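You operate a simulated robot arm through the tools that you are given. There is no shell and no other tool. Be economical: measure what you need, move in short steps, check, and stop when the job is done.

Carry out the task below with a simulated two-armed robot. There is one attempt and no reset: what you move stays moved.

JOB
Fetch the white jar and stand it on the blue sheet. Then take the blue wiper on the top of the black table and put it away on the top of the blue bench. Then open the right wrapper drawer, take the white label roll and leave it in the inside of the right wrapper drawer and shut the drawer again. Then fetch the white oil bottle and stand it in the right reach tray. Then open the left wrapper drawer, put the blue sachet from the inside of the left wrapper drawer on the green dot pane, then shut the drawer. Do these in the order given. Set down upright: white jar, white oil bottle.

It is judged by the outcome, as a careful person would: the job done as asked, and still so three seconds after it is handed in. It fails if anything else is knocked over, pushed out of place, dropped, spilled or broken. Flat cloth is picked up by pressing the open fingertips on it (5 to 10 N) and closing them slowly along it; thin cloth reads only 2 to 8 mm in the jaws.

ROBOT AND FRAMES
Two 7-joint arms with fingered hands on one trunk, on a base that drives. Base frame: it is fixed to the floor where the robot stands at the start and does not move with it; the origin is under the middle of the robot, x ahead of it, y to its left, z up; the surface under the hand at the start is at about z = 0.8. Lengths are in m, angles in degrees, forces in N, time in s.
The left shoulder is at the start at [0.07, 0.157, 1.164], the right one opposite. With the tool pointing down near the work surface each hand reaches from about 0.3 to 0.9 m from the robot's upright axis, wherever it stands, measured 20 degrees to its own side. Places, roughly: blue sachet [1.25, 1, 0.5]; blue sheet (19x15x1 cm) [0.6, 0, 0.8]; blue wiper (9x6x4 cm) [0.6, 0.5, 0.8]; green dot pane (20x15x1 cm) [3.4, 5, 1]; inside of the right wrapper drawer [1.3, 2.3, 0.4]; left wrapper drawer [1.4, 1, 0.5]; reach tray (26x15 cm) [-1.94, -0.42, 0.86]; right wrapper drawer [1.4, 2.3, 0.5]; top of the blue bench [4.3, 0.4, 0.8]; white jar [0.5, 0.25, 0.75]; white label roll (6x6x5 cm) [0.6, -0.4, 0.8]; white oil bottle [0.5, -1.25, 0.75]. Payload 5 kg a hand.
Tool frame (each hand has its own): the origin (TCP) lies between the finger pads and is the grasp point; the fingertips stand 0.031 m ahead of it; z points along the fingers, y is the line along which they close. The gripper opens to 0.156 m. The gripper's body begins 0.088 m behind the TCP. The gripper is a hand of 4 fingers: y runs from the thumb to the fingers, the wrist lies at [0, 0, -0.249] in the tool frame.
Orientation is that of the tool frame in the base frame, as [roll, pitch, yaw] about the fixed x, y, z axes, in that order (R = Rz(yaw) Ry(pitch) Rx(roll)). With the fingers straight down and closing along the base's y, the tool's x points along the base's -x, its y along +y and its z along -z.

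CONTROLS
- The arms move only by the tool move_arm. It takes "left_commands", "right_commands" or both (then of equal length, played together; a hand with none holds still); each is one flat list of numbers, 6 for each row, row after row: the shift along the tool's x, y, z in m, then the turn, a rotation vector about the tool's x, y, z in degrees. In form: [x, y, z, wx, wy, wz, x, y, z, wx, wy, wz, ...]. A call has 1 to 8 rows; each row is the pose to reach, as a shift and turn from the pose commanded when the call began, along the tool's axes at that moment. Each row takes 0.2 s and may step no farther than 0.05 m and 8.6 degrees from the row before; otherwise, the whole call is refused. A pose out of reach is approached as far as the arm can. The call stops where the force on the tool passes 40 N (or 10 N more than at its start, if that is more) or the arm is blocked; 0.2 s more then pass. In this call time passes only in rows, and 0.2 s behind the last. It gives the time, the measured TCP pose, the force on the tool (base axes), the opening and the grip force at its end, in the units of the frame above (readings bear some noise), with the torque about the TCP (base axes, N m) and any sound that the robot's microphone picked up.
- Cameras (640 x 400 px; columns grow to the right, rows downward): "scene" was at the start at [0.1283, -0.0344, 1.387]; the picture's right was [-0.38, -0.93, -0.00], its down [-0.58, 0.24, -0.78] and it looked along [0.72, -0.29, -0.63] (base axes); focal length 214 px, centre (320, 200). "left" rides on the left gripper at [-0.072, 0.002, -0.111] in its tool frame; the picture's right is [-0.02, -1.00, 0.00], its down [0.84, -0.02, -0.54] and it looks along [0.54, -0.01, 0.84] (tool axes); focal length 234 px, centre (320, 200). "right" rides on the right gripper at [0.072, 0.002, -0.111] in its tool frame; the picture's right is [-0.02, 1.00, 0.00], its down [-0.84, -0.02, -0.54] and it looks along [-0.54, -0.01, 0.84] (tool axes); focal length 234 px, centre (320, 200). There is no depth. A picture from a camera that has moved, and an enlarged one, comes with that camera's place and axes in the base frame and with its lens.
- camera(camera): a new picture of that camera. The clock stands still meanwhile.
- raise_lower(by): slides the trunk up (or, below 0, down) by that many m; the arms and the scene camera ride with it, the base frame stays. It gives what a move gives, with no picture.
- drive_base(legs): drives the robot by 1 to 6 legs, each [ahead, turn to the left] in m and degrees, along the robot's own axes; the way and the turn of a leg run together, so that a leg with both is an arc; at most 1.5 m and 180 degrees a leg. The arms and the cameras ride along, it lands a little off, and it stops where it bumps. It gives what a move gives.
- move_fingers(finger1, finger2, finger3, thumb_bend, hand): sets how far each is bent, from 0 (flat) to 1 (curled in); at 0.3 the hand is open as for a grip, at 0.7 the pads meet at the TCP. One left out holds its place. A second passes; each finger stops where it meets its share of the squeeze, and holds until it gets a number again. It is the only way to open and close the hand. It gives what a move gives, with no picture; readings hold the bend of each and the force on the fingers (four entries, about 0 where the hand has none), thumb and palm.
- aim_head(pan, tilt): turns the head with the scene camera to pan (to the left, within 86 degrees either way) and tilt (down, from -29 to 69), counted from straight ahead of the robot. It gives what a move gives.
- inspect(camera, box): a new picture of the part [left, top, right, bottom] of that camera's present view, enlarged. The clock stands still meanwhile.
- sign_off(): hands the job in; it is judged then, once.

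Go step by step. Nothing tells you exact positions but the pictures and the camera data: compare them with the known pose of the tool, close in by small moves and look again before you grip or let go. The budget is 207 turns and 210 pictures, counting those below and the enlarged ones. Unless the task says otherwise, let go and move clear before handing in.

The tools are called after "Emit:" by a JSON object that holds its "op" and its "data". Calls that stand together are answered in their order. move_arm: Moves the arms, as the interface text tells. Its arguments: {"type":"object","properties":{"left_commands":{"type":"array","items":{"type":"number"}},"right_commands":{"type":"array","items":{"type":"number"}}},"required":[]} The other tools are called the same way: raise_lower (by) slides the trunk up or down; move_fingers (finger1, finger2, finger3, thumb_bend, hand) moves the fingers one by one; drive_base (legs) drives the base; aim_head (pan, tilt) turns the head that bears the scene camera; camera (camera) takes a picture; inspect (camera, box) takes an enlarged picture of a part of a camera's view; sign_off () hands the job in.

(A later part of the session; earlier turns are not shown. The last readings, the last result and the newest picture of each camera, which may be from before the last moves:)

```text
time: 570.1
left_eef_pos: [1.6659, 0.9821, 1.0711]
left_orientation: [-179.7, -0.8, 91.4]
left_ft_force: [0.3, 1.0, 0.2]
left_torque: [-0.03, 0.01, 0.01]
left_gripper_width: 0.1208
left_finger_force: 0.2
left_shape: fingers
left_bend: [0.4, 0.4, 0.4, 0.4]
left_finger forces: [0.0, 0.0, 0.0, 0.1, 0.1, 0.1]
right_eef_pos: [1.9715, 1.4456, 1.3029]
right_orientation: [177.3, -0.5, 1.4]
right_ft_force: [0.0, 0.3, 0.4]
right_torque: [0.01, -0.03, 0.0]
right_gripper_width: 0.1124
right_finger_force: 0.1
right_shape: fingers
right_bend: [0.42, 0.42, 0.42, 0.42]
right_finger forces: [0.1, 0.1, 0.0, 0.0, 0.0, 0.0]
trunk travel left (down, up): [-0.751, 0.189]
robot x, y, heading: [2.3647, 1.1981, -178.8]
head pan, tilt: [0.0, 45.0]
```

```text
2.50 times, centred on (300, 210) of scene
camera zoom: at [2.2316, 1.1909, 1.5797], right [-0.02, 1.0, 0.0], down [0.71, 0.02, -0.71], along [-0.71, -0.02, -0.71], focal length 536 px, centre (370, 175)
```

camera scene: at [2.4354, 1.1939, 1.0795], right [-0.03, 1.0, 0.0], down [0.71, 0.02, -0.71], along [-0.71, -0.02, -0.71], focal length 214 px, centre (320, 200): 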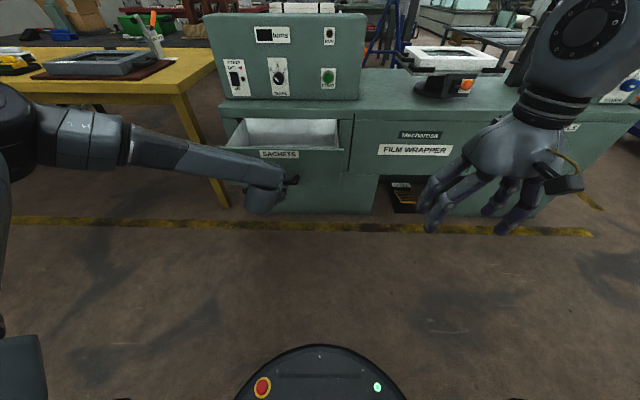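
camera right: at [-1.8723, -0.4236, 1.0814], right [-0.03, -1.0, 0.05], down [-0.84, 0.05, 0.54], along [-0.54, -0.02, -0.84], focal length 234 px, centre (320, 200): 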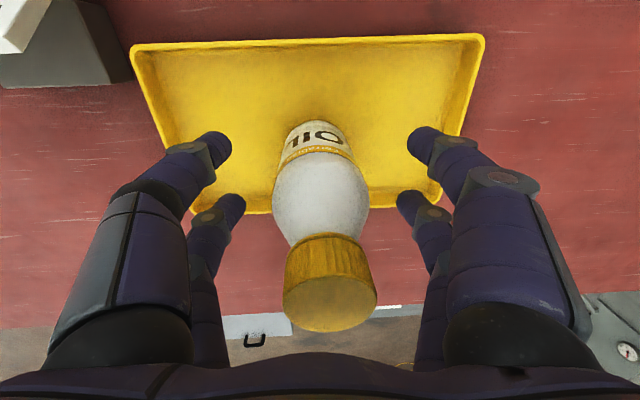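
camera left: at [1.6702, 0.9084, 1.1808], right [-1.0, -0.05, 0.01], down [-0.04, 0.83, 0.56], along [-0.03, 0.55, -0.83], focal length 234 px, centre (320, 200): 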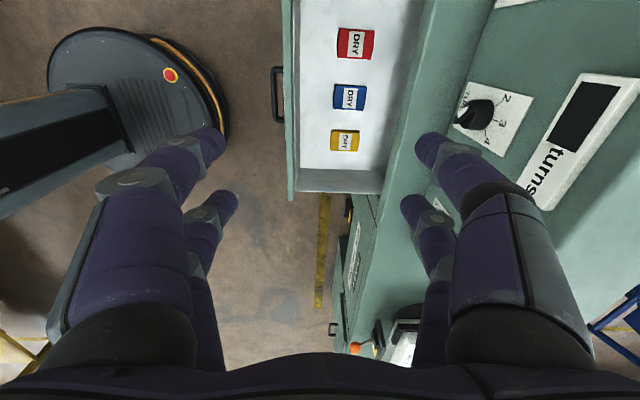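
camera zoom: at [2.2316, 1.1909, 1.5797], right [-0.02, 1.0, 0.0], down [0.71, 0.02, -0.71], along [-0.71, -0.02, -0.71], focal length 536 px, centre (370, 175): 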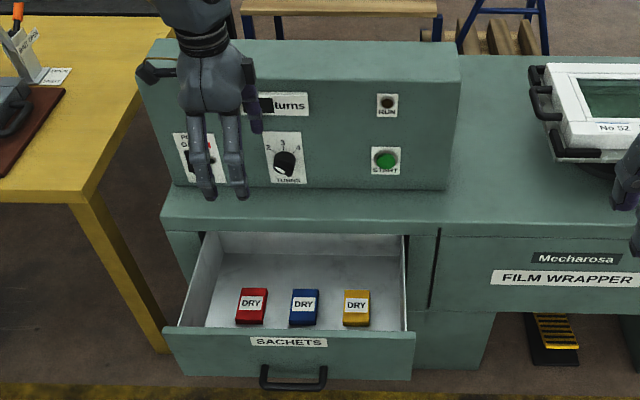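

The blue sachet lies at about (1.586, 1.022, 0.515) between the others. The right hand, closing along y, fits best there, so I'll tuck the left hand and shift the base about 35 cm to the left.

Emit:
{"op": "move_arm", "data": {"left_commands": [0, 0.04, -0.02, 0, 0, 0, 0, 0.08, -0.04, 0, 0, 0, 0, 0.12, -0.06, 0, 0, 0, 0, 0.16, -0.08, 0, 0, 0, 0, 0.2, -0.1, 0, 0, 0, 0, 0.24, -0.12, 0, 0, 0], "right_commands": [0, 0, 0, 2.5, 0, 0, 0, 0, 0, 2.5, 0, 0, 0, 0, 0, 2.5, 0, 0, 0, 0, 0, 2.5, 0, 0, 0, 0, 0, 2.5, 0, 0, 0, 0, 0, 2.5, 0, 0]}}

Emit:
{"op": "drive_base", "data": {"legs": [[-0.2, 0], [0, 90], [0.36, 0], [0, -90], [0.35, 0]]}}

Emit:
{"op": "aim_head", "data": {"pan": -15, "tilt": 45}}

Emit:
{"op": "camera", "data": {"camera": "scene"}}

```text
time: 571.5
left_eef_pos: [1.9106, 0.9875, 1.1919]
left_orientation: [-179.7, -0.8, 91.4]
left_ft_force: [-0.4, 0.0, -0.7]
left_torque: [0.0, 0.06, 0.02]
left_gripper_width: 0.1206
left_finger_force: 0.1
left_shape: fingers
left_bend: [0.4, 0.4, 0.4, 0.4]
left_finger forces: [0.0, 0.0, 0.0, 0.0, 0.1, 0.0]
right_eef_pos: [1.9729, 1.4463, 1.3021]
right_orientation: [179.9, -0.5, 1.4]
right_ft_force: [0.0, 0.3, 0.5]
right_torque: [-0.03, 0.03, 0.03]
right_gripper_width: 0.1124
right_finger_force: 0.1
right_shape: fingers
right_bend: [0.42, 0.42, 0.42, 0.42]
right_finger forces: [0.1, 0.0, 0.0, 0.0, 0.1, 0.0]
trunk travel left (down, up): [-0.751, 0.189]
robot x, y, heading: [2.365, 1.196, -178.4]
head pan, tilt: [0.0, 45.0]
```

```text
time: 584.5
left_eef_pos: [1.776, 0.6255, 1.191]
left_orientation: [-179.7, -0.7, 91.9]
left_ft_force: [0.5, -0.8, 0.0]
left_torque: [0.02, 0.03, 0.0]
left_gripper_width: 0.1206
left_finger_force: 0.0
left_shape: fingers
left_bend: [0.4, 0.4, 0.4, 0.4]
left_finger forces: [0.1, 0.0, 0.0, 0.0, 0.1, 0.0]
right_eef_pos: [1.8345, 1.0848, 1.303]
right_orientation: [179.7, -0.5, 1.8]
right_ft_force: [0.4, 0.2, -0.9]
right_torque: [-0.06, 0.06, -0.01]
right_gripper_width: 0.1127
right_finger_force: 0.0
right_shape: fingers
right_bend: [0.42, 0.42, 0.42, 0.42]
right_finger forces: [0.1, 0.0, 0.0, 0.0, 0.0, 0.0]
trunk travel left (down, up): [-0.751, 0.189]
robot x, y, heading: [2.2291, 0.8379, -178.0]
head pan, tilt: [0.0, 45.0]
```

```text
time: 585.2
left_eef_pos: [1.7739, 0.6252, 1.1901]
left_orientation: [-179.8, -0.8, 92.0]
left_ft_force: [-0.4, -0.9, 0.2]
left_torque: [-0.01, 0.0, -0.01]
left_gripper_width: 0.1205
left_finger_force: 0.0
left_shape: fingers
left_bend: [0.4, 0.4, 0.4, 0.4]
left_finger forces: [0.0, 0.0, 0.0, 0.0, 0.0, 0.0]
right_eef_pos: [1.8309, 1.0844, 1.3019]
right_orientation: [179.8, -0.6, 1.9]
right_ft_force: [-0.8, 0.5, -0.2]
right_torque: [0.01, 0.04, 0.03]
right_gripper_width: 0.1126
right_finger_force: 0.1
right_shape: fingers
right_bend: [0.42, 0.42, 0.42, 0.42]
right_finger forces: [0.0, 0.0, 0.0, 0.0, 0.1, 0.0]
trunk travel left (down, up): [-0.751, 0.189]
robot x, y, heading: [2.2244, 0.8413, -178.2]
head pan, tilt: [-15.0, 45.0]
```

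```text
58 pictures are left
camera scene: at [2.0953, 0.8535, 1.5794], right [0.23, 0.97, 0.0], down [0.69, -0.16, -0.71], along [-0.69, 0.16, -0.71], focal length 214 px, centre (320, 200)
```

scene: 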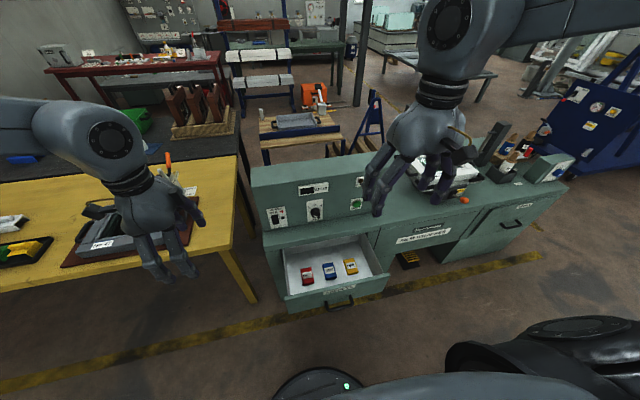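

Well placed. I'll lower the trunk and bring the right hand over the blue sachet.

Emit:
{"op": "raise_lower", "data": {"by": -0.35}}

Emit:
{"op": "move_arm", "data": {"right_commands": [-0.035, 0.0077, 0.022, 0, 0, 0, -0.07, 0.0154, 0.043, 0, 0, 0, -0.106, 0.023, 0.064, 0, 0, 0, -0.141, 0.031, 0.086, 0, 0, 0, -0.176, 0.0386, 0.107, 0, 0, 0, -0.212, 0.046, 0.129, 0, 0, 0, -0.247, 0.054, 0.15, 0, 0, 0]}}

Emit:
{"op": "camera", "data": {"camera": "right"}}

```text
time: 588.6
left_eef_pos: [1.7748, 0.625, 0.8403]
left_orientation: [-179.7, -0.8, 92.0]
left_ft_force: [0.8, 0.2, -0.2]
left_torque: [-0.01, 0.01, -0.02]
left_gripper_width: 0.1207
left_finger_force: 0.0
left_shape: fingers
left_bend: [0.4, 0.4, 0.4, 0.4]
left_finger forces: [0.0, 0.1, 0.0, 0.0, 0.0, 0.1]
right_eef_pos: [1.832, 1.0853, 0.9516]
right_orientation: [179.8, -0.5, 1.8]
right_ft_force: [-0.3, -0.3, -0.3]
right_torque: [-0.02, -0.01, -0.01]
right_gripper_width: 0.1127
right_finger_force: 0.1
right_shape: fingers
right_bend: [0.42, 0.42, 0.42, 0.42]
right_finger forces: [0.0, 0.1, 0.0, 0.0, 0.0, 0.0]
trunk travel left (down, up): [-0.401, 0.539]
robot x, y, heading: [2.2263, 0.8389, -178.3]
head pan, tilt: [-15.0, 45.0]
```

```text
time: 590.2
left_eef_pos: [1.7735, 0.6266, 0.8391]
left_orientation: [-179.7, -0.7, 91.8]
left_ft_force: [-0.4, 1.1, -0.9]
left_torque: [-0.03, 0.0, 0.03]
left_gripper_width: 0.1205
left_finger_force: 0.1
left_shape: fingers
left_bend: [0.4, 0.4, 0.4, 0.4]
left_finger forces: [0.0, 0.0, 0.0, 0.0, 0.1, 0.0]
right_eef_pos: [1.5871, 1.0225, 0.8004]
right_orientation: [179.8, -0.5, 1.9]
right_ft_force: [-0.8, -0.4, 0.2]
right_torque: [0.01, -0.03, 0.0]
right_gripper_width: 0.1127
right_finger_force: 0.1
right_shape: fingers
right_bend: [0.42, 0.42, 0.42, 0.42]
right_finger forces: [0.1, 0.0, 0.0, 0.0, 0.0, 0.0]
trunk travel left (down, up): [-0.401, 0.539]
robot x, y, heading: [2.2244, 0.8357, -178.5]
head pan, tilt: [-15.0, 45.0]
```

```text
57 pictures are left
camera right: at [1.6577, 1.0242, 0.9111], right [0.01, -1.0, 0.0], down [-0.84, 0.0, 0.54], along [-0.54, -0.01, -0.84], focal length 234 px, centre (320, 200)
```

right: 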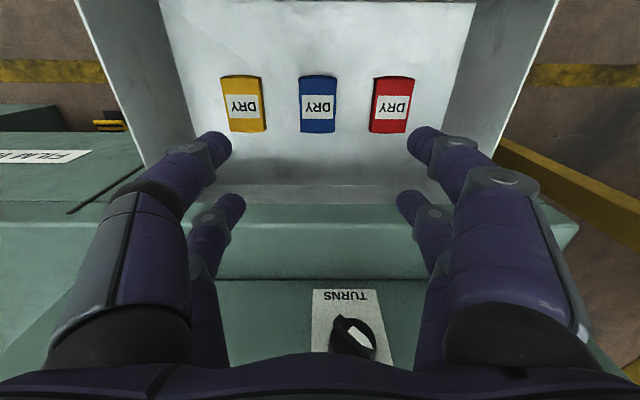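

The right hand is right above the blue sachet. I'll narrow the fingers to fit the gaps and descend into the drawer.

Emit:
{"op": "move_fingers", "data": {"hand": "right", "finger1": 0.46, "finger2": 0.46, "finger3": 0.46, "thumb_bend": 0.46}}

Emit:
{"op": "move_arm", "data": {"right_commands": [0, 0, 0.045, 0, 0, 0, 0, 0, 0.09, 0, 0, 0, 0, 0, 0.135, 0, 0, 0, 0, 0, 0.18, 0, 0, 0]}}

Emit:
{"op": "camera", "data": {"camera": "right"}}

```text
time: 591.2
left_eef_pos: [1.7747, 0.6262, 0.8408]
left_orientation: [-179.8, -0.9, 91.9]
left_ft_force: [0.2, 0.8, 0.7]
left_torque: [0.04, -0.02, -0.02]
left_gripper_width: 0.1206
left_finger_force: 0.1
left_shape: fingers
left_bend: [0.4, 0.4, 0.4, 0.4]
left_finger forces: [0.0, 0.0, 0.1, 0.0, 0.0, 0.1]
right_eef_pos: [1.588, 1.0233, 0.8014]
right_orientation: [179.8, -0.5, 1.9]
right_ft_force: [0.1, 0.4, -0.8]
right_torque: [-0.02, 0.0, 0.01]
right_gripper_width: 0.0978
right_finger_force: 0.1
right_shape: fingers
right_bend: [0.46, 0.46, 0.46, 0.46]
right_finger forces: [0.0, 0.0, 0.1, 0.0, 0.0, 0.1]
trunk travel left (down, up): [-0.401, 0.539]
robot x, y, heading: [2.2327, 0.8362, -178.1]
head pan, tilt: [-15.0, 45.0]
```

```text
time: 592.2
left_eef_pos: [1.7735, 0.6268, 0.8403]
left_orientation: [-179.8, -0.7, 91.9]
left_ft_force: [0.0, 0.5, 0.7]
left_torque: [-0.03, 0.0, 0.0]
left_gripper_width: 0.1205
left_finger_force: 0.0
left_shape: fingers
left_bend: [0.4, 0.4, 0.4, 0.4]
left_finger forces: [0.0, 0.1, 0.1, 0.0, 0.0, 0.1]
right_eef_pos: [1.5883, 1.0217, 0.6204]
right_orientation: [179.6, -0.5, 1.9]
right_ft_force: [-0.7, 0.8, 0.7]
right_torque: [-0.02, -0.03, 0.01]
right_gripper_width: 0.0975
right_finger_force: 0.1
right_shape: fingers
right_bend: [0.46, 0.46, 0.46, 0.46]
right_finger forces: [0.0, 0.0, 0.1, 0.1, 0.1, 0.0]
trunk travel left (down, up): [-0.401, 0.539]
robot x, y, heading: [2.2285, 0.8384, -178.0]
head pan, tilt: [-15.0, 45.0]
```

```text
56 pictures are left
camera right: at [1.6603, 1.0223, 0.7323], right [0.01, -1.0, 0.0], down [-0.84, -0.01, 0.54], along [-0.54, -0.01, -0.84], focal length 234 px, centre (320, 200)
```

right: 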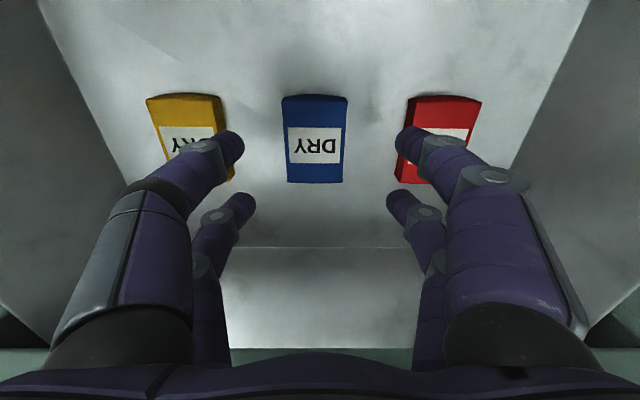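

The fingers will drop into the gaps on either side of the blue sachet. I'll go down carefully.

Emit:
{"op": "move_arm", "data": {"right_commands": [-0.002, -0.004, 0.04, 0, 0, 0, -0.003, -0.004, 0.06, 0, 0, 0, -0.003, -0.004, 0.072, 0, 0, 0]}}

Emit:
{"op": "camera", "data": {"camera": "right"}}

```text
time: 593.0
left_eef_pos: [1.7737, 0.6253, 0.8412]
left_orientation: [-179.8, -0.8, 91.9]
left_ft_force: [-0.2, 0.0, -0.3]
left_torque: [-0.01, 0.02, 0.0]
left_gripper_width: 0.1203
left_finger_force: 0.1
left_shape: fingers
left_bend: [0.4, 0.4, 0.4, 0.4]
left_finger forces: [0.0, 0.0, 0.0, 0.1, 0.1, 0.0]
right_eef_pos: [1.6095, 1.0435, 0.5744]
right_orientation: [179.8, -0.5, 1.9]
right_ft_force: [0.5, -0.6, -0.4]
right_torque: [-0.01, -0.02, 0.02]
right_gripper_width: 0.0975
right_finger_force: 0.1
right_shape: fingers
right_bend: [0.46, 0.46, 0.46, 0.46]
right_finger forces: [0.1, 0.0, 0.0, 0.1, 0.0, 0.1]
right hand out of reach, approached as far as the arm can: row 1, 2, 3
trunk travel left (down, up): [-0.401, 0.539]
robot x, y, heading: [2.2294, 0.8366, -177.9]
head pan, tilt: [-15.0, 45.0]
```

```text
55 pictures are left
camera right: at [1.6813, 1.0442, 0.6863], right [0.01, -1.0, 0.0], down [-0.84, -0.01, 0.54], along [-0.54, -0.01, -0.84], focal length 234 px, centre (320, 200)
```

right: 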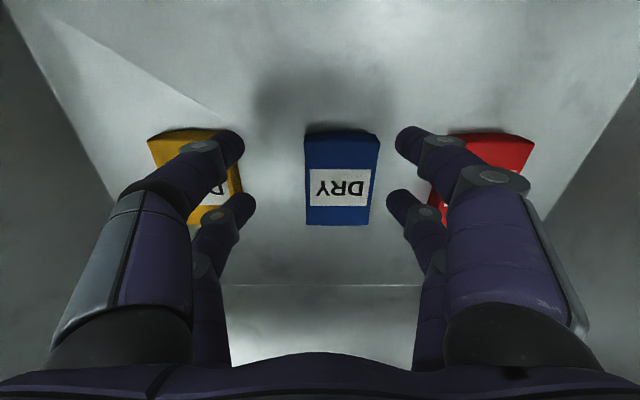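

The arm reached its limit again. I'll raise the hand within the arm's reach, re-centre it, and lower with the trunk instead.

Emit:
{"op": "move_arm", "data": {"right_commands": [-0.008, 0.006, -0.04, 0, 0, 0, -0.016, 0.012, -0.08, 0, 0, 0, -0.024, 0.018, -0.12, 0, 0, 0]}}

Emit:
{"op": "raise_lower", "data": {"by": -0.12}}

Emit:
{"op": "camera", "data": {"camera": "right"}}

```text
time: 593.9
left_eef_pos: [1.774, 0.6249, 0.839]
left_orientation: [-179.7, -0.8, 91.9]
left_ft_force: [-0.2, -0.5, -0.4]
left_torque: [0.01, 0.03, 0.01]
left_gripper_width: 0.1207
left_finger_force: 0.0
left_shape: fingers
left_bend: [0.4, 0.4, 0.4, 0.4]
left_finger forces: [0.0, 0.1, 0.0, 0.0, 0.0, 0.1]
right_eef_pos: [1.5819, 1.025, 0.6966]
right_orientation: [179.8, -0.4, 1.9]
right_ft_force: [0.4, -0.3, 0.0]
right_torque: [0.04, 0.0, 0.02]
right_gripper_width: 0.0976
right_finger_force: 0.0
right_shape: fingers
right_bend: [0.46, 0.46, 0.46, 0.46]
right_finger forces: [0.0, 0.0, 0.1, 0.0, 0.0, 0.0]
trunk travel left (down, up): [-0.401, 0.539]
robot x, y, heading: [2.2289, 0.8373, -178.0]
head pan, tilt: [-15.0, 45.0]
```

```text
time: 595.4
left_eef_pos: [1.7749, 0.6262, 0.7207]
left_orientation: [-179.7, -0.7, 91.9]
left_ft_force: [0.0, -0.3, 0.2]
left_torque: [0.02, 0.01, 0.0]
left_gripper_width: 0.1206
left_finger_force: 0.1
left_shape: fingers
left_bend: [0.4, 0.4, 0.4, 0.4]
left_finger forces: [0.0, 0.1, 0.1, 0.0, 0.0, 0.1]
right_eef_pos: [1.5813, 1.0256, 0.5757]
right_orientation: [179.8, -0.5, 1.9]
right_ft_force: [-0.3, 0.2, -0.4]
right_torque: [-0.01, 0.0, 0.01]
right_gripper_width: 0.0973
right_finger_force: 0.1
right_shape: fingers
right_bend: [0.46, 0.46, 0.46, 0.46]
right_finger forces: [0.0, 0.0, 0.0, 0.0, 0.0, 0.0]
trunk travel left (down, up): [-0.281, 0.659]
robot x, y, heading: [2.2293, 0.8381, -178.2]
head pan, tilt: [-15.0, 45.0]
```

```text
54 pictures are left
camera right: at [1.653, 1.0258, 0.6872], right [0.01, -1.0, 0.0], down [-0.84, -0.01, 0.54], along [-0.54, -0.01, -0.84], focal length 234 px, centre (320, 200)
```

right: 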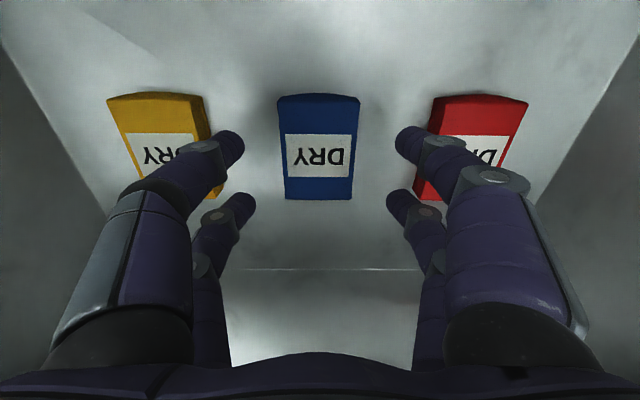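

Centred. I'll lower the trunk 4 cm more, then in small steps.

Emit:
{"op": "raise_lower", "data": {"by": -0.045}}

Emit:
{"op": "camera", "data": {"camera": "right"}}

```text
time: 596.2
left_eef_pos: [1.7742, 0.626, 0.6745]
left_orientation: [-179.6, -0.8, 91.9]
left_ft_force: [-0.5, 0.2, 0.0]
left_torque: [-0.03, 0.02, -0.03]
left_gripper_width: 0.1207
left_finger_force: 0.2
left_shape: fingers
left_bend: [0.4, 0.4, 0.4, 0.4]
left_finger forces: [0.0, 0.1, 0.0, 0.1, 0.1, 0.0]
right_eef_pos: [1.581, 1.0248, 0.5309]
right_orientation: [179.8, -0.5, 1.9]
right_ft_force: [1.5, -0.4, 0.7]
right_torque: [0.01, -0.01, 0.02]
right_gripper_width: 0.0974
right_finger_force: 0.0
right_shape: fingers
right_bend: [0.46, 0.46, 0.46, 0.46]
right_finger forces: [0.0, 0.0, 0.0, 0.0, 0.1, 0.0]
trunk travel left (down, up): [-0.236, 0.704]
robot x, y, heading: [2.2272, 0.8392, -178.1]
head pan, tilt: [-15.0, 45.0]
```

```text
53 pictures are left
camera right: at [1.653, 1.0258, 0.6422], right [0.01, -1.0, 0.0], down [-0.84, -0.01, 0.54], along [-0.54, -0.01, -0.84], focal length 234 px, centre (320, 200)
```

right: 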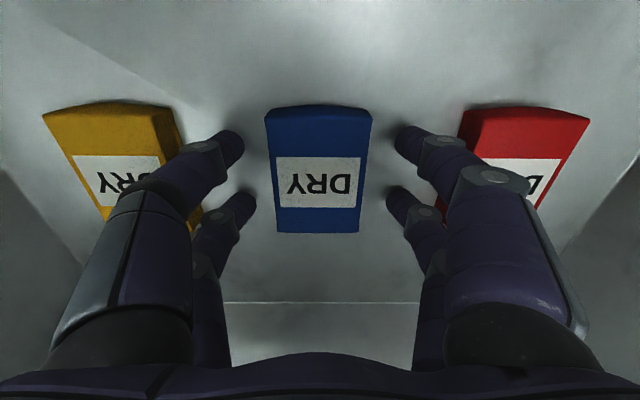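

Emit:
{"op": "raise_lower", "data": {"by": -0.012}}

Emit:
{"op": "camera", "data": {"camera": "right"}}

```text
time: 596.8
left_eef_pos: [1.775, 0.6238, 0.6639]
left_orientation: [-179.7, -0.8, 91.7]
left_ft_force: [0.0, 0.2, -0.1]
left_torque: [-0.03, -0.03, -0.01]
left_gripper_width: 0.1204
left_finger_force: 0.1
left_shape: fingers
left_bend: [0.4, 0.4, 0.4, 0.4]
left_finger forces: [0.0, 0.0, 0.0, 0.0, 0.0, 0.0]
right_eef_pos: [1.5757, 1.0232, 0.5283]
right_orientation: [179.5, 0.4, 1.8]
right_ft_force: [-1.1, -0.1, 17.8]
right_torque: [1.07, -0.14, 0.06]
right_gripper_width: 0.099
right_finger_force: 8.4
right_shape: fingers
right_bend: [0.46, 0.46, 0.45, 0.46]
right_finger forces: [0.1, 0.0, 4.7, 0.0, 12.3, 0.0]
trunk travel left (down, up): [-0.225, 0.715]
robot x, y, heading: [2.2269, 0.8376, -178.0]
head pan, tilt: [-15.0, 45.0]
stopped: the force on the tool passed its limit at 44 N (the readings are from after the stop); the commanded pose is now the measured one
```

```text
52 pictures are left
camera right: at [1.6487, 1.0239, 0.6391], right [0.01, -1.0, 0.01], down [-0.84, 0.0, 0.55], along [-0.55, -0.01, -0.84], focal length 234 px, centre (320, 200)
```

right: 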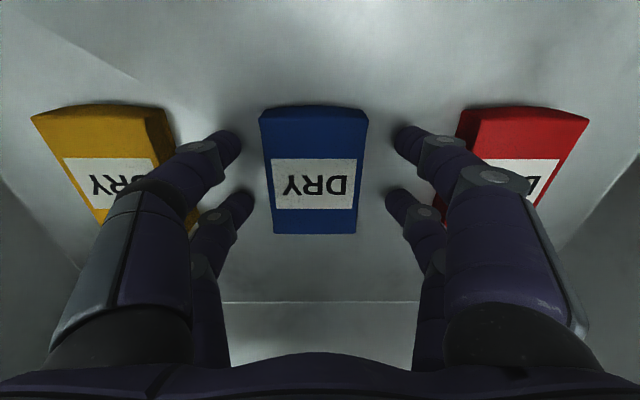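

The tips touch the drawer floor at about z 0.494. I'll ease up 5 mm and close on the sachet's sides.

Emit:
{"op": "raise_lower", "data": {"by": 0.006}}

Emit:
{"op": "move_fingers", "data": {"hand": "right", "finger1": 0.7, "finger2": 0.7, "finger3": 0.7, "thumb_bend": 0.7}}

Emit:
{"op": "camera", "data": {"camera": "right"}}

```text
time: 597.3
left_eef_pos: [1.775, 0.6254, 0.6698]
left_orientation: [-179.6, -0.8, 92.0]
left_ft_force: [-0.2, -0.4, 0.0]
left_torque: [-0.01, 0.01, -0.01]
left_gripper_width: 0.1206
left_finger_force: 0.0
left_shape: fingers
left_bend: [0.4, 0.4, 0.4, 0.4]
left_finger forces: [0.1, 0.1, 0.0, 0.1, 0.1, 0.0]
right_eef_pos: [1.5777, 1.023, 0.5307]
right_orientation: [179.6, 0.0, 1.9]
right_ft_force: [0.5, 0.0, -0.5]
right_torque: [-0.01, 0.01, -0.02]
right_gripper_width: 0.0974
right_finger_force: 0.1
right_shape: fingers
right_bend: [0.46, 0.46, 0.46, 0.46]
right_finger forces: [0.0, 0.1, 0.0, 0.0, 0.0, 0.1]
trunk travel left (down, up): [-0.231, 0.709]
robot x, y, heading: [2.2248, 0.836, -178.1]
head pan, tilt: [-15.0, 45.0]
```

```text
time: 598.3
left_eef_pos: [1.7743, 0.6269, 0.6685]
left_orientation: [-179.6, -0.9, 91.9]
left_ft_force: [-0.7, 0.6, 0.2]
left_torque: [-0.01, 0.03, 0.01]
left_gripper_width: 0.1205
left_finger_force: 0.1
left_shape: fingers
left_bend: [0.4, 0.4, 0.4, 0.4]
left_finger forces: [0.0, 0.1, 0.0, 0.0, 0.1, 0.1]
right_eef_pos: [1.5771, 1.0235, 0.5309]
right_orientation: [179.7, 0.0, 1.9]
right_ft_force: [-0.6, 0.1, -0.8]
right_torque: [0.01, 0.0, 0.01]
right_gripper_width: 0.0587
right_finger_force: 20.7
right_shape: fingers
right_bend: [0.51, 0.52, 0.59, 0.64]
right_finger forces: [10.6, 10.0, 6.5, 0.0, 14.3, 0.0]
trunk travel left (down, up): [-0.231, 0.709]
robot x, y, heading: [2.2274, 0.8383, -178.1]
head pan, tilt: [-15.0, 45.0]
```

```text
51 pictures are left
camera right: at [1.6499, 1.0244, 0.6422], right [0.01, -1.0, 0.01], down [-0.84, 0.0, 0.55], along [-0.55, -0.01, -0.84], focal length 234 px, centre (320, 200)
```

right: 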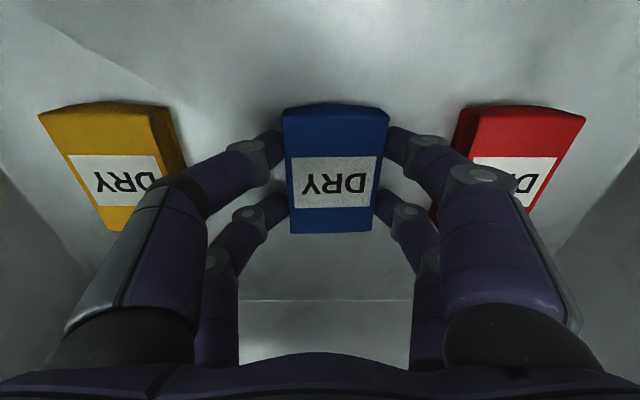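

Gripped firmly on its sides. I'll lift it straight out with the trunk.

Emit:
{"op": "raise_lower", "data": {"by": 0.1}}

Emit:
{"op": "camera", "data": {"camera": "right"}}

```text
time: 599.6
left_eef_pos: [1.7747, 0.6251, 0.769]
left_orientation: [-179.9, -0.9, 91.9]
left_ft_force: [0.4, -0.2, -0.3]
left_torque: [0.03, 0.0, 0.02]
left_gripper_width: 0.1206
left_finger_force: 0.0
left_shape: fingers
left_bend: [0.4, 0.4, 0.4, 0.4]
left_finger forces: [0.0, 0.0, 0.0, 0.1, 0.0, 0.0]
right_eef_pos: [1.5768, 1.0236, 0.6316]
right_orientation: [179.6, 0.0, 1.8]
right_ft_force: [-0.1, -0.3, -1.0]
right_torque: [-0.02, -0.01, 0.04]
right_gripper_width: 0.0584
right_finger_force: 21.0
right_shape: fingers
right_bend: [0.51, 0.52, 0.59, 0.64]
right_finger forces: [10.6, 10.1, 6.4, 0.0, 14.2, 0.0]
trunk travel left (down, up): [-0.331, 0.609]
robot x, y, heading: [2.2252, 0.8366, -178.3]
head pan, tilt: [-15.0, 45.0]
```

```text
50 pictures are left
camera right: at [1.6498, 1.0245, 0.7419], right [0.01, -1.0, 0.01], down [-0.84, 0.0, 0.54], along [-0.54, -0.01, -0.84], focal length 234 px, centre (320, 200)
```

right: 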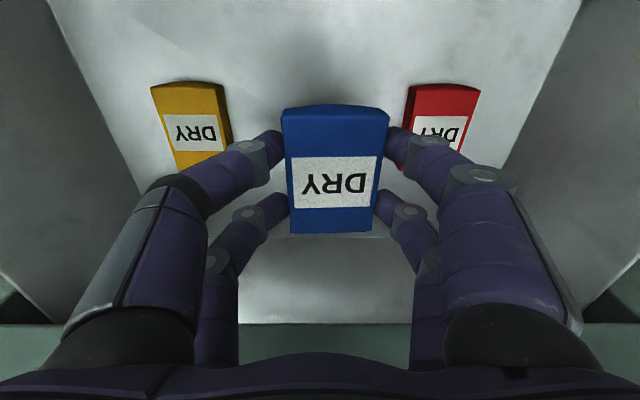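

The sachet is held. I'll raise, back off, tuck the hand, and drive north up the corridor to find the green dot pane near (3.4, 5).

Emit:
{"op": "raise_lower", "data": {"by": 0.4}}

Emit:
{"op": "move_arm", "data": {"right_commands": [0.04, 0, -0.01, 0, 0, 0, 0.08, 0, -0.02, 0, 0, 0, 0.12, 0, -0.03, 0, 0, 0, 0.16, 0, -0.04, 0, 0, 0, 0.2, 0, -0.05, 0, 0, 0]}}

Emit:
{"op": "drive_base", "data": {"legs": [[-0.2, 0], [0, -92], [1.5, 0], [1.0, 0]]}}

Emit:
{"op": "aim_head", "data": {"pan": -25, "tilt": 20}}

Emit:
{"op": "camera", "data": {"camera": "scene"}}

```text
time: 603.5
left_eef_pos: [1.7754, 0.6258, 1.17]
left_orientation: [-179.8, -0.9, 91.9]
left_ft_force: [-0.1, 0.8, -0.4]
left_torque: [-0.02, 0.01, 0.0]
left_gripper_width: 0.1206
left_finger_force: 0.0
left_shape: fingers
left_bend: [0.4, 0.4, 0.4, 0.4]
left_finger forces: [0.0, 0.1, 0.1, 0.0, 0.1, 0.1]
right_eef_pos: [1.5773, 1.023, 1.0306]
right_orientation: [179.6, -0.1, 1.9]
right_ft_force: [0.5, 0.2, -0.6]
right_torque: [-0.01, 0.03, 0.02]
right_gripper_width: 0.0585
right_finger_force: 20.1
right_shape: fingers
right_bend: [0.51, 0.52, 0.59, 0.64]
right_finger forces: [10.6, 10.0, 6.4, 0.0, 14.3, 0.0]
trunk travel left (down, up): [-0.731, 0.209]
robot x, y, heading: [2.2252, 0.8403, -178.2]
head pan, tilt: [-15.0, 45.0]
```

```text
time: 604.7
left_eef_pos: [1.777, 0.6247, 1.1709]
left_orientation: [-179.5, -0.8, 91.9]
left_ft_force: [-0.1, 0.2, -0.4]
left_torque: [0.02, 0.0, -0.01]
left_gripper_width: 0.1208
left_finger_force: 0.1
left_shape: fingers
left_bend: [0.4, 0.4, 0.4, 0.4]
left_finger forces: [0.1, 0.0, 0.1, 0.1, 0.0, 0.0]
right_eef_pos: [1.7799, 1.0321, 1.0838]
right_orientation: [179.7, 0.1, 1.9]
right_ft_force: [0.5, 0.1, -0.8]
right_torque: [0.0, 0.04, -0.01]
right_gripper_width: 0.0583
right_finger_force: 20.9
right_shape: fingers
right_bend: [0.51, 0.52, 0.59, 0.64]
right_finger forces: [10.7, 10.1, 6.2, 0.0, 14.4, 0.1]
trunk travel left (down, up): [-0.731, 0.209]
robot x, y, heading: [2.2257, 0.8392, -178.3]
head pan, tilt: [-15.0, 45.0]
```

```text
time: 622.1
left_eef_pos: [2.148, 3.8559, 1.1703]
left_orientation: [-179.7, -0.8, 1.2]
left_ft_force: [0.6, 0.0, 0.0]
left_torque: [0.03, 0.01, 0.0]
left_gripper_width: 0.1205
left_finger_force: 0.0
left_shape: fingers
left_bend: [0.4, 0.4, 0.4, 0.4]
left_finger forces: [0.0, 0.0, 0.1, 0.0, 0.0, 0.0]
right_eef_pos: [2.5562, 3.8485, 1.0826]
right_orientation: [179.7, 0.1, -88.8]
right_ft_force: [0.9, 0.1, -0.3]
right_torque: [0.02, -0.02, 0.01]
right_gripper_width: 0.0585
right_finger_force: 20.2
right_shape: fingers
right_bend: [0.51, 0.52, 0.59, 0.64]
right_finger forces: [10.5, 9.9, 6.3, 0.0, 14.2, 0.1]
trunk travel left (down, up): [-0.731, 0.209]
robot x, y, heading: [2.3521, 3.4043, 91.2]
head pan, tilt: [-15.0, 45.0]
```

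```text
time: 623.0
left_eef_pos: [2.1475, 3.8567, 1.1704]
left_orientation: [-179.8, -0.8, 1.2]
left_ft_force: [-0.5, -0.1, 0.0]
left_torque: [-0.02, 0.03, -0.03]
left_gripper_width: 0.1207
left_finger_force: 0.0
left_shape: fingers
left_bend: [0.4, 0.4, 0.4, 0.4]
left_finger forces: [0.1, 0.0, 0.0, 0.0, 0.0, 0.1]
right_eef_pos: [2.5558, 3.8484, 1.0821]
right_orientation: [179.5, 0.0, -88.9]
right_ft_force: [0.6, 0.5, -0.9]
right_torque: [-0.02, 0.01, 0.02]
right_gripper_width: 0.0583
right_finger_force: 20.7
right_shape: fingers
right_bend: [0.51, 0.52, 0.59, 0.64]
right_finger forces: [10.5, 10.0, 6.3, 0.0, 14.2, 0.1]
trunk travel left (down, up): [-0.731, 0.209]
robot x, y, heading: [2.3563, 3.4029, 91.2]
head pan, tilt: [-25.0, 20.0]
```

```text
49 pictures are left
camera scene: at [2.3904, 3.5353, 1.598], right [0.91, -0.4, 0.0], down [-0.14, -0.31, -0.94], along [0.38, 0.86, -0.34], focal length 214 px, centre (320, 200)
```

scene: 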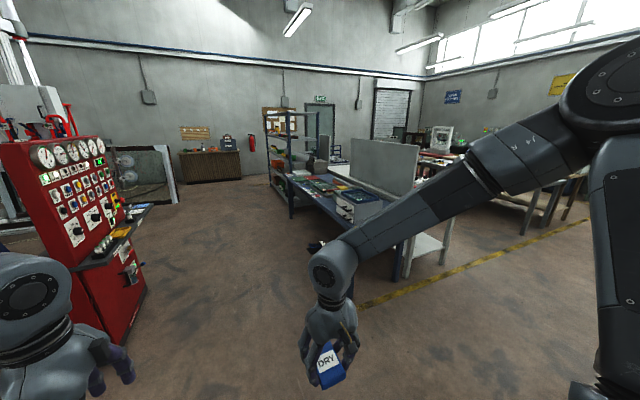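

Emit:
{"op": "inspect", "data": {"camera": "scene", "box": [250, 130, 450, 290]}}

```text
2.50 times, centred on (350, 210) of scene
camera zoom: at [2.3904, 3.5353, 1.598], right [0.91, -0.4, 0.0], down [-0.14, -0.31, -0.94], along [0.38, 0.86, -0.34], focal length 536 px, centre (245, 175)
```

zoom: 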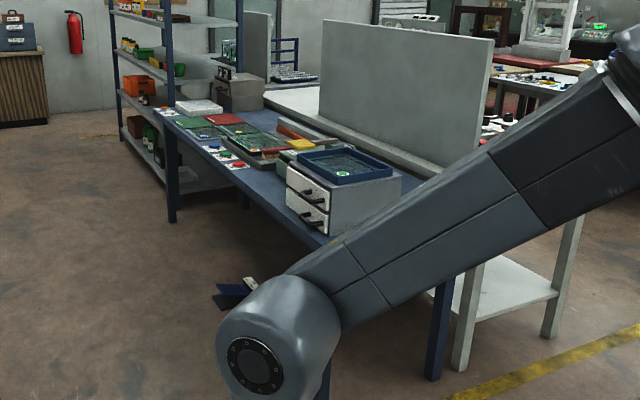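

The green dot pane is the blue-framed glass with the green dot, on top of the white drawer box at (3.40, 5.0, 1.0). I'll drive to about (2.75, 5.2) and face it.

Emit:
{"op": "drive_base", "data": {"legs": [[0, -13.5], [1.5, 0], [0.32, 0], [0, -77.7]]}}

Emit:
{"op": "aim_head", "data": {"pan": -15, "tilt": 35}}

Emit:
{"op": "camera", "data": {"camera": "scene"}}

```text
time: 636.2
left_eef_pos: [3.1987, 5.3431, 1.1695]
left_orientation: [-179.7, -0.8, -89.7]
left_ft_force: [-0.1, 0.1, 0.6]
left_torque: [-0.02, 0.0, 0.03]
left_gripper_width: 0.1205
left_finger_force: 0.1
left_shape: fingers
left_bend: [0.4, 0.4, 0.4, 0.4]
left_finger forces: [0.1, 0.0, 0.0, 0.0, 0.0, 0.0]
right_eef_pos: [3.1843, 4.9355, 1.0825]
right_orientation: [179.6, -0.1, -179.8]
right_ft_force: [-0.2, -0.2, -0.9]
right_torque: [0.0, 0.01, -0.04]
right_gripper_width: 0.0584
right_finger_force: 20.6
right_shape: fingers
right_bend: [0.51, 0.52, 0.59, 0.64]
right_finger forces: [10.5, 9.8, 6.2, 0.0, 14.1, 0.0]
trunk travel left (down, up): [-0.731, 0.209]
robot x, y, heading: [2.7423, 5.1423, 0.3]
head pan, tilt: [-25.0, 20.0]
```

```text
time: 637.0
left_eef_pos: [3.1979, 5.3409, 1.1696]
left_orientation: [-179.6, -0.6, -89.9]
left_ft_force: [0.0, 0.3, -0.5]
left_torque: [-0.02, 0.03, -0.03]
left_gripper_width: 0.1206
left_finger_force: 0.0
left_shape: fingers
left_bend: [0.4, 0.4, 0.4, 0.4]
left_finger forces: [0.0, 0.0, 0.1, 0.1, 0.0, 0.0]
right_eef_pos: [3.183, 4.9351, 1.0827]
right_orientation: [179.6, 0.0, -179.8]
right_ft_force: [0.4, 1.0, -1.1]
right_torque: [0.0, -0.01, 0.01]
right_gripper_width: 0.0581
right_finger_force: 20.0
right_shape: fingers
right_bend: [0.51, 0.52, 0.59, 0.64]
right_finger forces: [10.5, 9.8, 6.1, 0.0, 14.1, 0.0]
trunk travel left (down, up): [-0.731, 0.209]
robot x, y, heading: [2.7397, 5.1426, 0.1]
head pan, tilt: [-15.0, 35.0]
```

```text
47 pictures are left
camera scene: at [2.8744, 5.1188, 1.5743], right [-0.26, -0.97, 0.0], down [-0.55, 0.15, -0.82], along [0.79, -0.21, -0.57], focal length 214 px, centre (320, 200)
```

scene: 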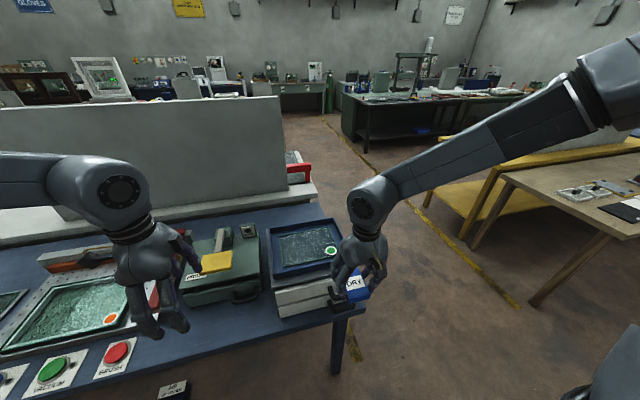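

Emit:
{"op": "inspect", "data": {"camera": "scene", "box": [240, 190, 400, 320]}}

Emit:
{"op": "camera", "data": {"camera": "right"}}

```text
3.08 times, centred on (320, 255) of scene
camera zoom: at [2.8744, 5.1188, 1.5743], right [-0.26, -0.97, 0.0], down [-0.55, 0.15, -0.82], along [0.79, -0.21, -0.57], focal length 660 px, centre (320, 31)
```

zoom: 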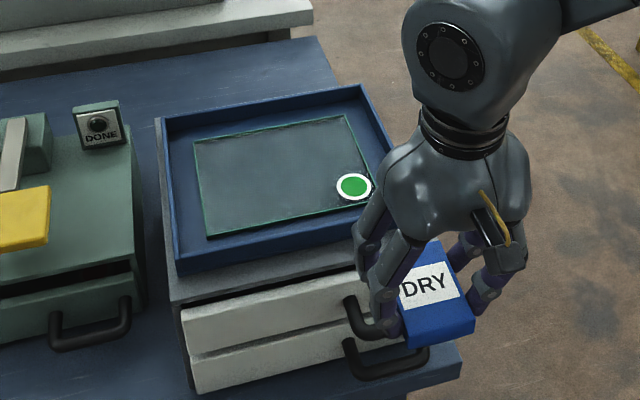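

```text
45 pictures are left
camera right: at [3.1126, 4.9359, 1.193], right [0.02, 1.0, 0.01], down [0.84, -0.02, 0.54], along [0.54, -0.01, -0.84], focal length 234 px, centre (320, 200)
```

right: 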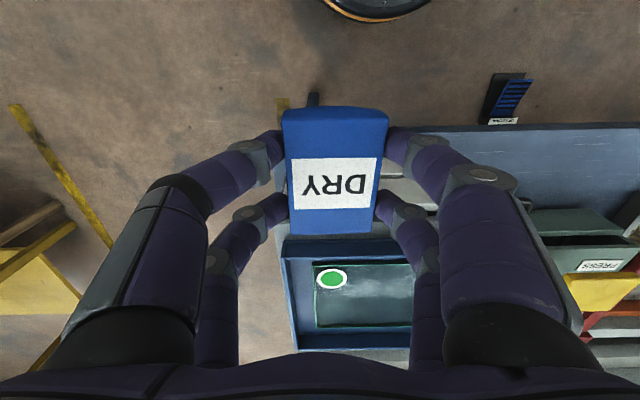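

The pane's centre is at about (3.42, 5.02, 0.98), lying in a blue rimmed tray. I'll drive forward 8 cm and bring the sachet above it.

Emit:
{"op": "drive_base", "data": {"legs": [[0.08, 0]]}}

Emit:
{"op": "move_arm", "data": {"right_commands": [-0.02, 0.02, -0.025, 0, 0, 0, -0.05, 0.04, -0.03, 0, 0, 0, -0.085, 0.06, -0.03, 0, 0, 0, -0.12, 0.08, -0.03, 0, 0, 0, -0.155, 0.087, -0.03, 0, 0, 0]}}

Emit:
{"op": "camera", "data": {"camera": "right"}}

Emit:
{"op": "inspect", "data": {"camera": "scene", "box": [200, 150, 400, 310]}}

```text
time: 638.0
left_eef_pos: [3.2705, 5.344, 1.1735]
left_orientation: [-179.3, -0.8, -89.7]
left_ft_force: [-0.2, -1.5, 0.0]
left_torque: [0.0, -0.09, -0.02]
left_gripper_width: 0.1208
left_finger_force: 0.0
left_shape: fingers
left_bend: [0.4, 0.4, 0.4, 0.4]
left_finger forces: [0.0, 0.0, 0.0, 0.0, 0.0, 0.0]
right_eef_pos: [3.256, 4.9358, 1.0847]
right_orientation: [179.6, 0.4, -179.7]
right_ft_force: [-0.9, 0.0, 0.6]
right_torque: [-0.01, -0.12, 0.02]
right_gripper_width: 0.0582
right_finger_force: 19.9
right_shape: fingers
right_bend: [0.51, 0.52, 0.59, 0.64]
right_finger forces: [10.5, 9.7, 6.2, 0.1, 14.1, 0.0]
trunk travel left (down, up): [-0.731, 0.209]
robot x, y, heading: [2.8237, 5.1443, 0.2]
head pan, tilt: [-15.0, 35.0]
```

```text
time: 639.2
left_eef_pos: [3.2793, 5.3432, 1.1704]
left_orientation: [-179.8, -0.7, -89.8]
left_ft_force: [0.6, 0.6, 0.7]
left_torque: [0.0, -0.03, 0.02]
left_gripper_width: 0.1205
left_finger_force: 0.1
left_shape: fingers
left_bend: [0.4, 0.4, 0.4, 0.4]
left_finger forces: [0.0, 0.0, 0.1, 0.0, 0.0, 0.1]
right_eef_pos: [3.4187, 5.0253, 1.1126]
right_orientation: [179.5, -0.2, -179.8]
right_ft_force: [0.1, 0.4, -0.2]
right_torque: [0.01, 0.01, -0.06]
right_gripper_width: 0.0582
right_finger_force: 20.5
right_shape: fingers
right_bend: [0.51, 0.52, 0.59, 0.64]
right_finger forces: [10.6, 9.9, 6.3, 0.0, 14.1, 0.0]
trunk travel left (down, up): [-0.731, 0.209]
robot x, y, heading: [2.8199, 5.1448, 0.5]
head pan, tilt: [-15.0, 35.0]
```

```text
44 pictures are left
camera right: at [3.3477, 5.026, 1.2239], right [0.02, 1.0, 0.01], down [0.84, -0.02, 0.54], along [0.54, -0.01, -0.84], focal length 234 px, centre (320, 200)
```

right: 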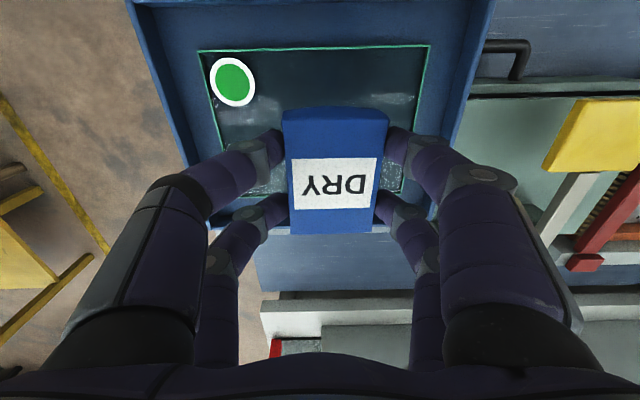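

```text
2.50 times, centred on (300, 230) of scene
camera zoom: at [2.9542, 5.1196, 1.5742], right [-0.25, -0.97, 0.0], down [-0.56, 0.15, -0.82], along [0.79, -0.21, -0.57], focal length 536 px, centre (370, 125)
```

zoom: 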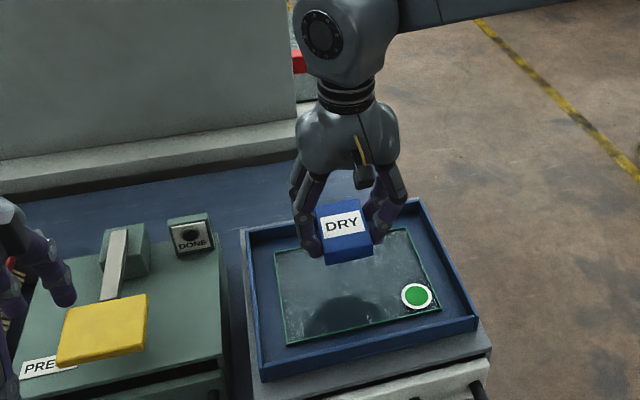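

The sachet is centred over the pane. I'll lower it.

Emit:
{"op": "move_arm", "data": {"right_commands": [-0.002, -0.004, 0.035, 0, 0, 0, -0.004, -0.006, 0.065, 0, 0, 0, -0.004, -0.006, 0.08, 0, 0, 0]}}

Emit:
{"op": "inspect", "data": {"camera": "scene", "box": [240, 170, 400, 300]}}

```text
time: 640.0
left_eef_pos: [3.2777, 5.344, 1.1708]
left_orientation: [-179.7, -0.8, -89.7]
left_ft_force: [-0.9, 0.2, -0.5]
left_torque: [0.0, -0.02, -0.01]
left_gripper_width: 0.1205
left_finger_force: 0.0
left_shape: fingers
left_bend: [0.4, 0.4, 0.4, 0.4]
left_finger forces: [0.0, 0.0, 0.0, 0.0, 0.0, 0.0]
right_eef_pos: [3.4231, 5.02, 1.0326]
right_orientation: [179.5, 0.0, -179.9]
right_ft_force: [0.7, -0.2, -0.8]
right_torque: [0.01, 0.0, -0.02]
right_gripper_width: 0.058
right_finger_force: 20.2
right_shape: fingers
right_bend: [0.51, 0.52, 0.59, 0.64]
right_finger forces: [10.6, 9.8, 6.4, 0.0, 14.2, 0.0]
trunk travel left (down, up): [-0.731, 0.209]
robot x, y, heading: [2.8184, 5.1452, 0.2]
head pan, tilt: [-15.0, 35.0]
```

```text
3.08 times, centred on (320, 235) of scene
camera zoom: at [2.9541, 5.1197, 1.5743], right [-0.25, -0.97, 0.0], down [-0.55, 0.15, -0.82], along [0.79, -0.21, -0.57], focal length 660 px, centre (320, 92)
```

zoom: 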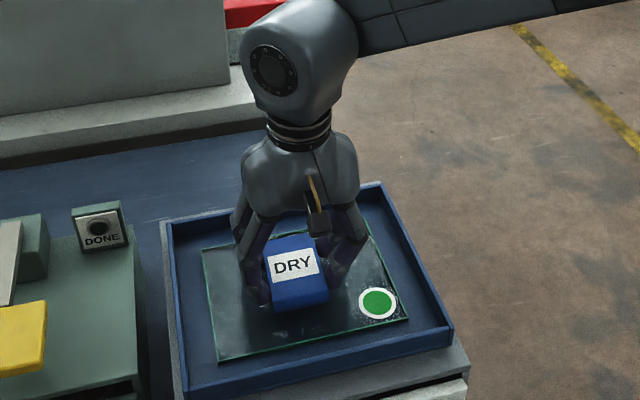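

Emit:
{"op": "move_arm", "data": {"right_commands": [0, 0, 0.004, 0, 0, 0, 0, 0, 0.008, 0, 0, 0]}}

```text
time: 640.6
left_eef_pos: [3.2753, 5.3432, 1.1707]
left_orientation: [-179.7, -0.7, -89.9]
left_ft_force: [-0.1, 0.0, 0.2]
left_torque: [0.02, 0.01, 0.01]
left_gripper_width: 0.1205
left_finger_force: 0.1
left_shape: fingers
left_bend: [0.4, 0.4, 0.4, 0.4]
left_finger forces: [0.1, 0.0, 0.1, 0.0, 0.0, 0.0]
right_eef_pos: [3.4226, 5.019, 1.0275]
right_orientation: [179.5, 0.3, -179.7]
right_ft_force: [1.2, -2.6, 10.1]
right_torque: [0.35, 0.07, 0.04]
right_gripper_width: 0.0581
right_finger_force: 21.5
right_shape: fingers
right_bend: [0.51, 0.52, 0.59, 0.64]
right_finger forces: [10.2, 9.6, 6.7, 0.0, 15.3, 0.1]
trunk travel left (down, up): [-0.731, 0.209]
robot x, y, heading: [2.8186, 5.146, 0.1]
head pan, tilt: [-15.0, 35.0]
```

Contact. I'll ease up 3 mm, open, and rise.

Emit:
{"op": "move_arm", "data": {"right_commands": [0, 0, -0.003, 0, 0, 0]}}

Emit:
{"op": "move_fingers", "data": {"hand": "right", "finger1": 0.44, "finger2": 0.44, "finger3": 0.44, "thumb_bend": 0.44}}

Emit:
{"op": "move_arm", "data": {"right_commands": [0, 0, -0.03, 0, 0, 0, 0, 0, -0.07, 0, 0, 0, 0, 0, -0.11, 0, 0, 0, 0, 0, -0.15, 0, 0, 0]}}

Emit:
{"op": "camera", "data": {"camera": "right"}}

```text
time: 641.0
left_eef_pos: [3.2764, 5.3431, 1.1699]
left_orientation: [-179.7, -0.8, -89.8]
left_ft_force: [-0.2, 0.2, 1.1]
left_torque: [-0.01, -0.01, 0.01]
left_gripper_width: 0.1206
left_finger_force: 0.1
left_shape: fingers
left_bend: [0.4, 0.4, 0.4, 0.4]
left_finger forces: [0.0, 0.0, 0.1, 0.0, 0.0, 0.0]
right_eef_pos: [3.421, 5.0191, 1.0296]
right_orientation: [179.7, 0.0, -179.8]
right_ft_force: [2.4, -0.2, 4.6]
right_torque: [0.22, 0.0, -0.02]
right_gripper_width: 0.0582
right_finger_force: 20.9
right_shape: fingers
right_bend: [0.51, 0.52, 0.59, 0.64]
right_finger forces: [10.5, 9.9, 6.6, 0.0, 14.4, 0.0]
trunk travel left (down, up): [-0.731, 0.209]
robot x, y, heading: [2.8154, 5.1426, 0.3]
head pan, tilt: [-15.0, 35.0]
```

```text
time: 642.0
left_eef_pos: [3.2783, 5.3436, 1.1697]
left_orientation: [-179.7, -0.7, -89.8]
left_ft_force: [-0.6, 0.5, 0.0]
left_torque: [0.03, -0.01, -0.03]
left_gripper_width: 0.1207
left_finger_force: 0.0
left_shape: fingers
left_bend: [0.4, 0.4, 0.4, 0.4]
left_finger forces: [0.1, 0.0, 0.0, 0.1, 0.0, 0.0]
right_eef_pos: [3.4217, 5.0197, 1.0282]
right_orientation: [179.5, 0.0, -179.9]
right_ft_force: [-0.8, -0.6, -0.7]
right_torque: [0.01, 0.0, 0.02]
right_gripper_width: 0.1044
right_finger_force: 0.1
right_shape: fingers
right_bend: [0.44, 0.44, 0.44, 0.44]
right_finger forces: [0.0, 0.1, 0.1, 0.1, 0.0, 0.0]
trunk travel left (down, up): [-0.731, 0.209]
robot x, y, heading: [2.818, 5.1419, 0.0]
head pan, tilt: [-15.0, 35.0]
```

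```text
time: 643.0
left_eef_pos: [3.2767, 5.3435, 1.1713]
left_orientation: [-179.7, -0.9, -89.8]
left_ft_force: [0.9, 0.2, -0.9]
left_torque: [0.01, -0.03, 0.01]
left_gripper_width: 0.1204
left_finger_force: 0.1
left_shape: fingers
left_bend: [0.4, 0.4, 0.4, 0.4]
left_finger forces: [0.0, 0.0, 0.1, 0.0, 0.0, 0.0]
right_eef_pos: [3.4227, 5.0178, 1.1802]
right_orientation: [179.6, 0.0, -179.7]
right_ft_force: [-0.4, 0.2, -0.7]
right_torque: [0.02, -0.05, 0.04]
right_gripper_width: 0.1045
right_finger_force: 0.1
right_shape: fingers
right_bend: [0.44, 0.44, 0.44, 0.44]
right_finger forces: [0.0, 0.1, 0.0, 0.0, 0.0, 0.0]
trunk travel left (down, up): [-0.731, 0.209]
robot x, y, heading: [2.8209, 5.1446, 0.2]
head pan, tilt: [-15.0, 35.0]
```

```text
41 pictures are left
camera right: at [3.3501, 5.0179, 1.2901], right [0.02, 1.0, 0.01], down [0.84, -0.02, 0.55], along [0.55, -0.01, -0.84], focal length 234 px, centre (320, 200)
```

right: 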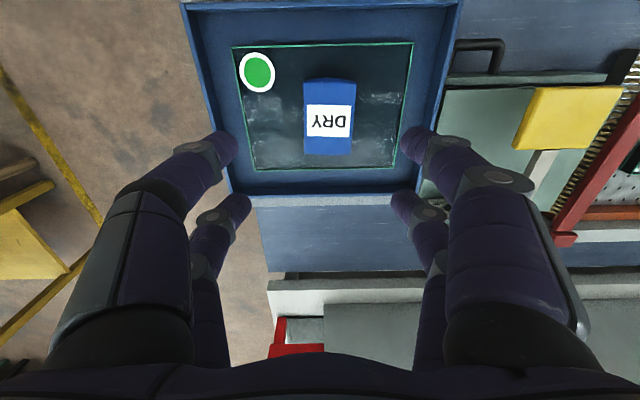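

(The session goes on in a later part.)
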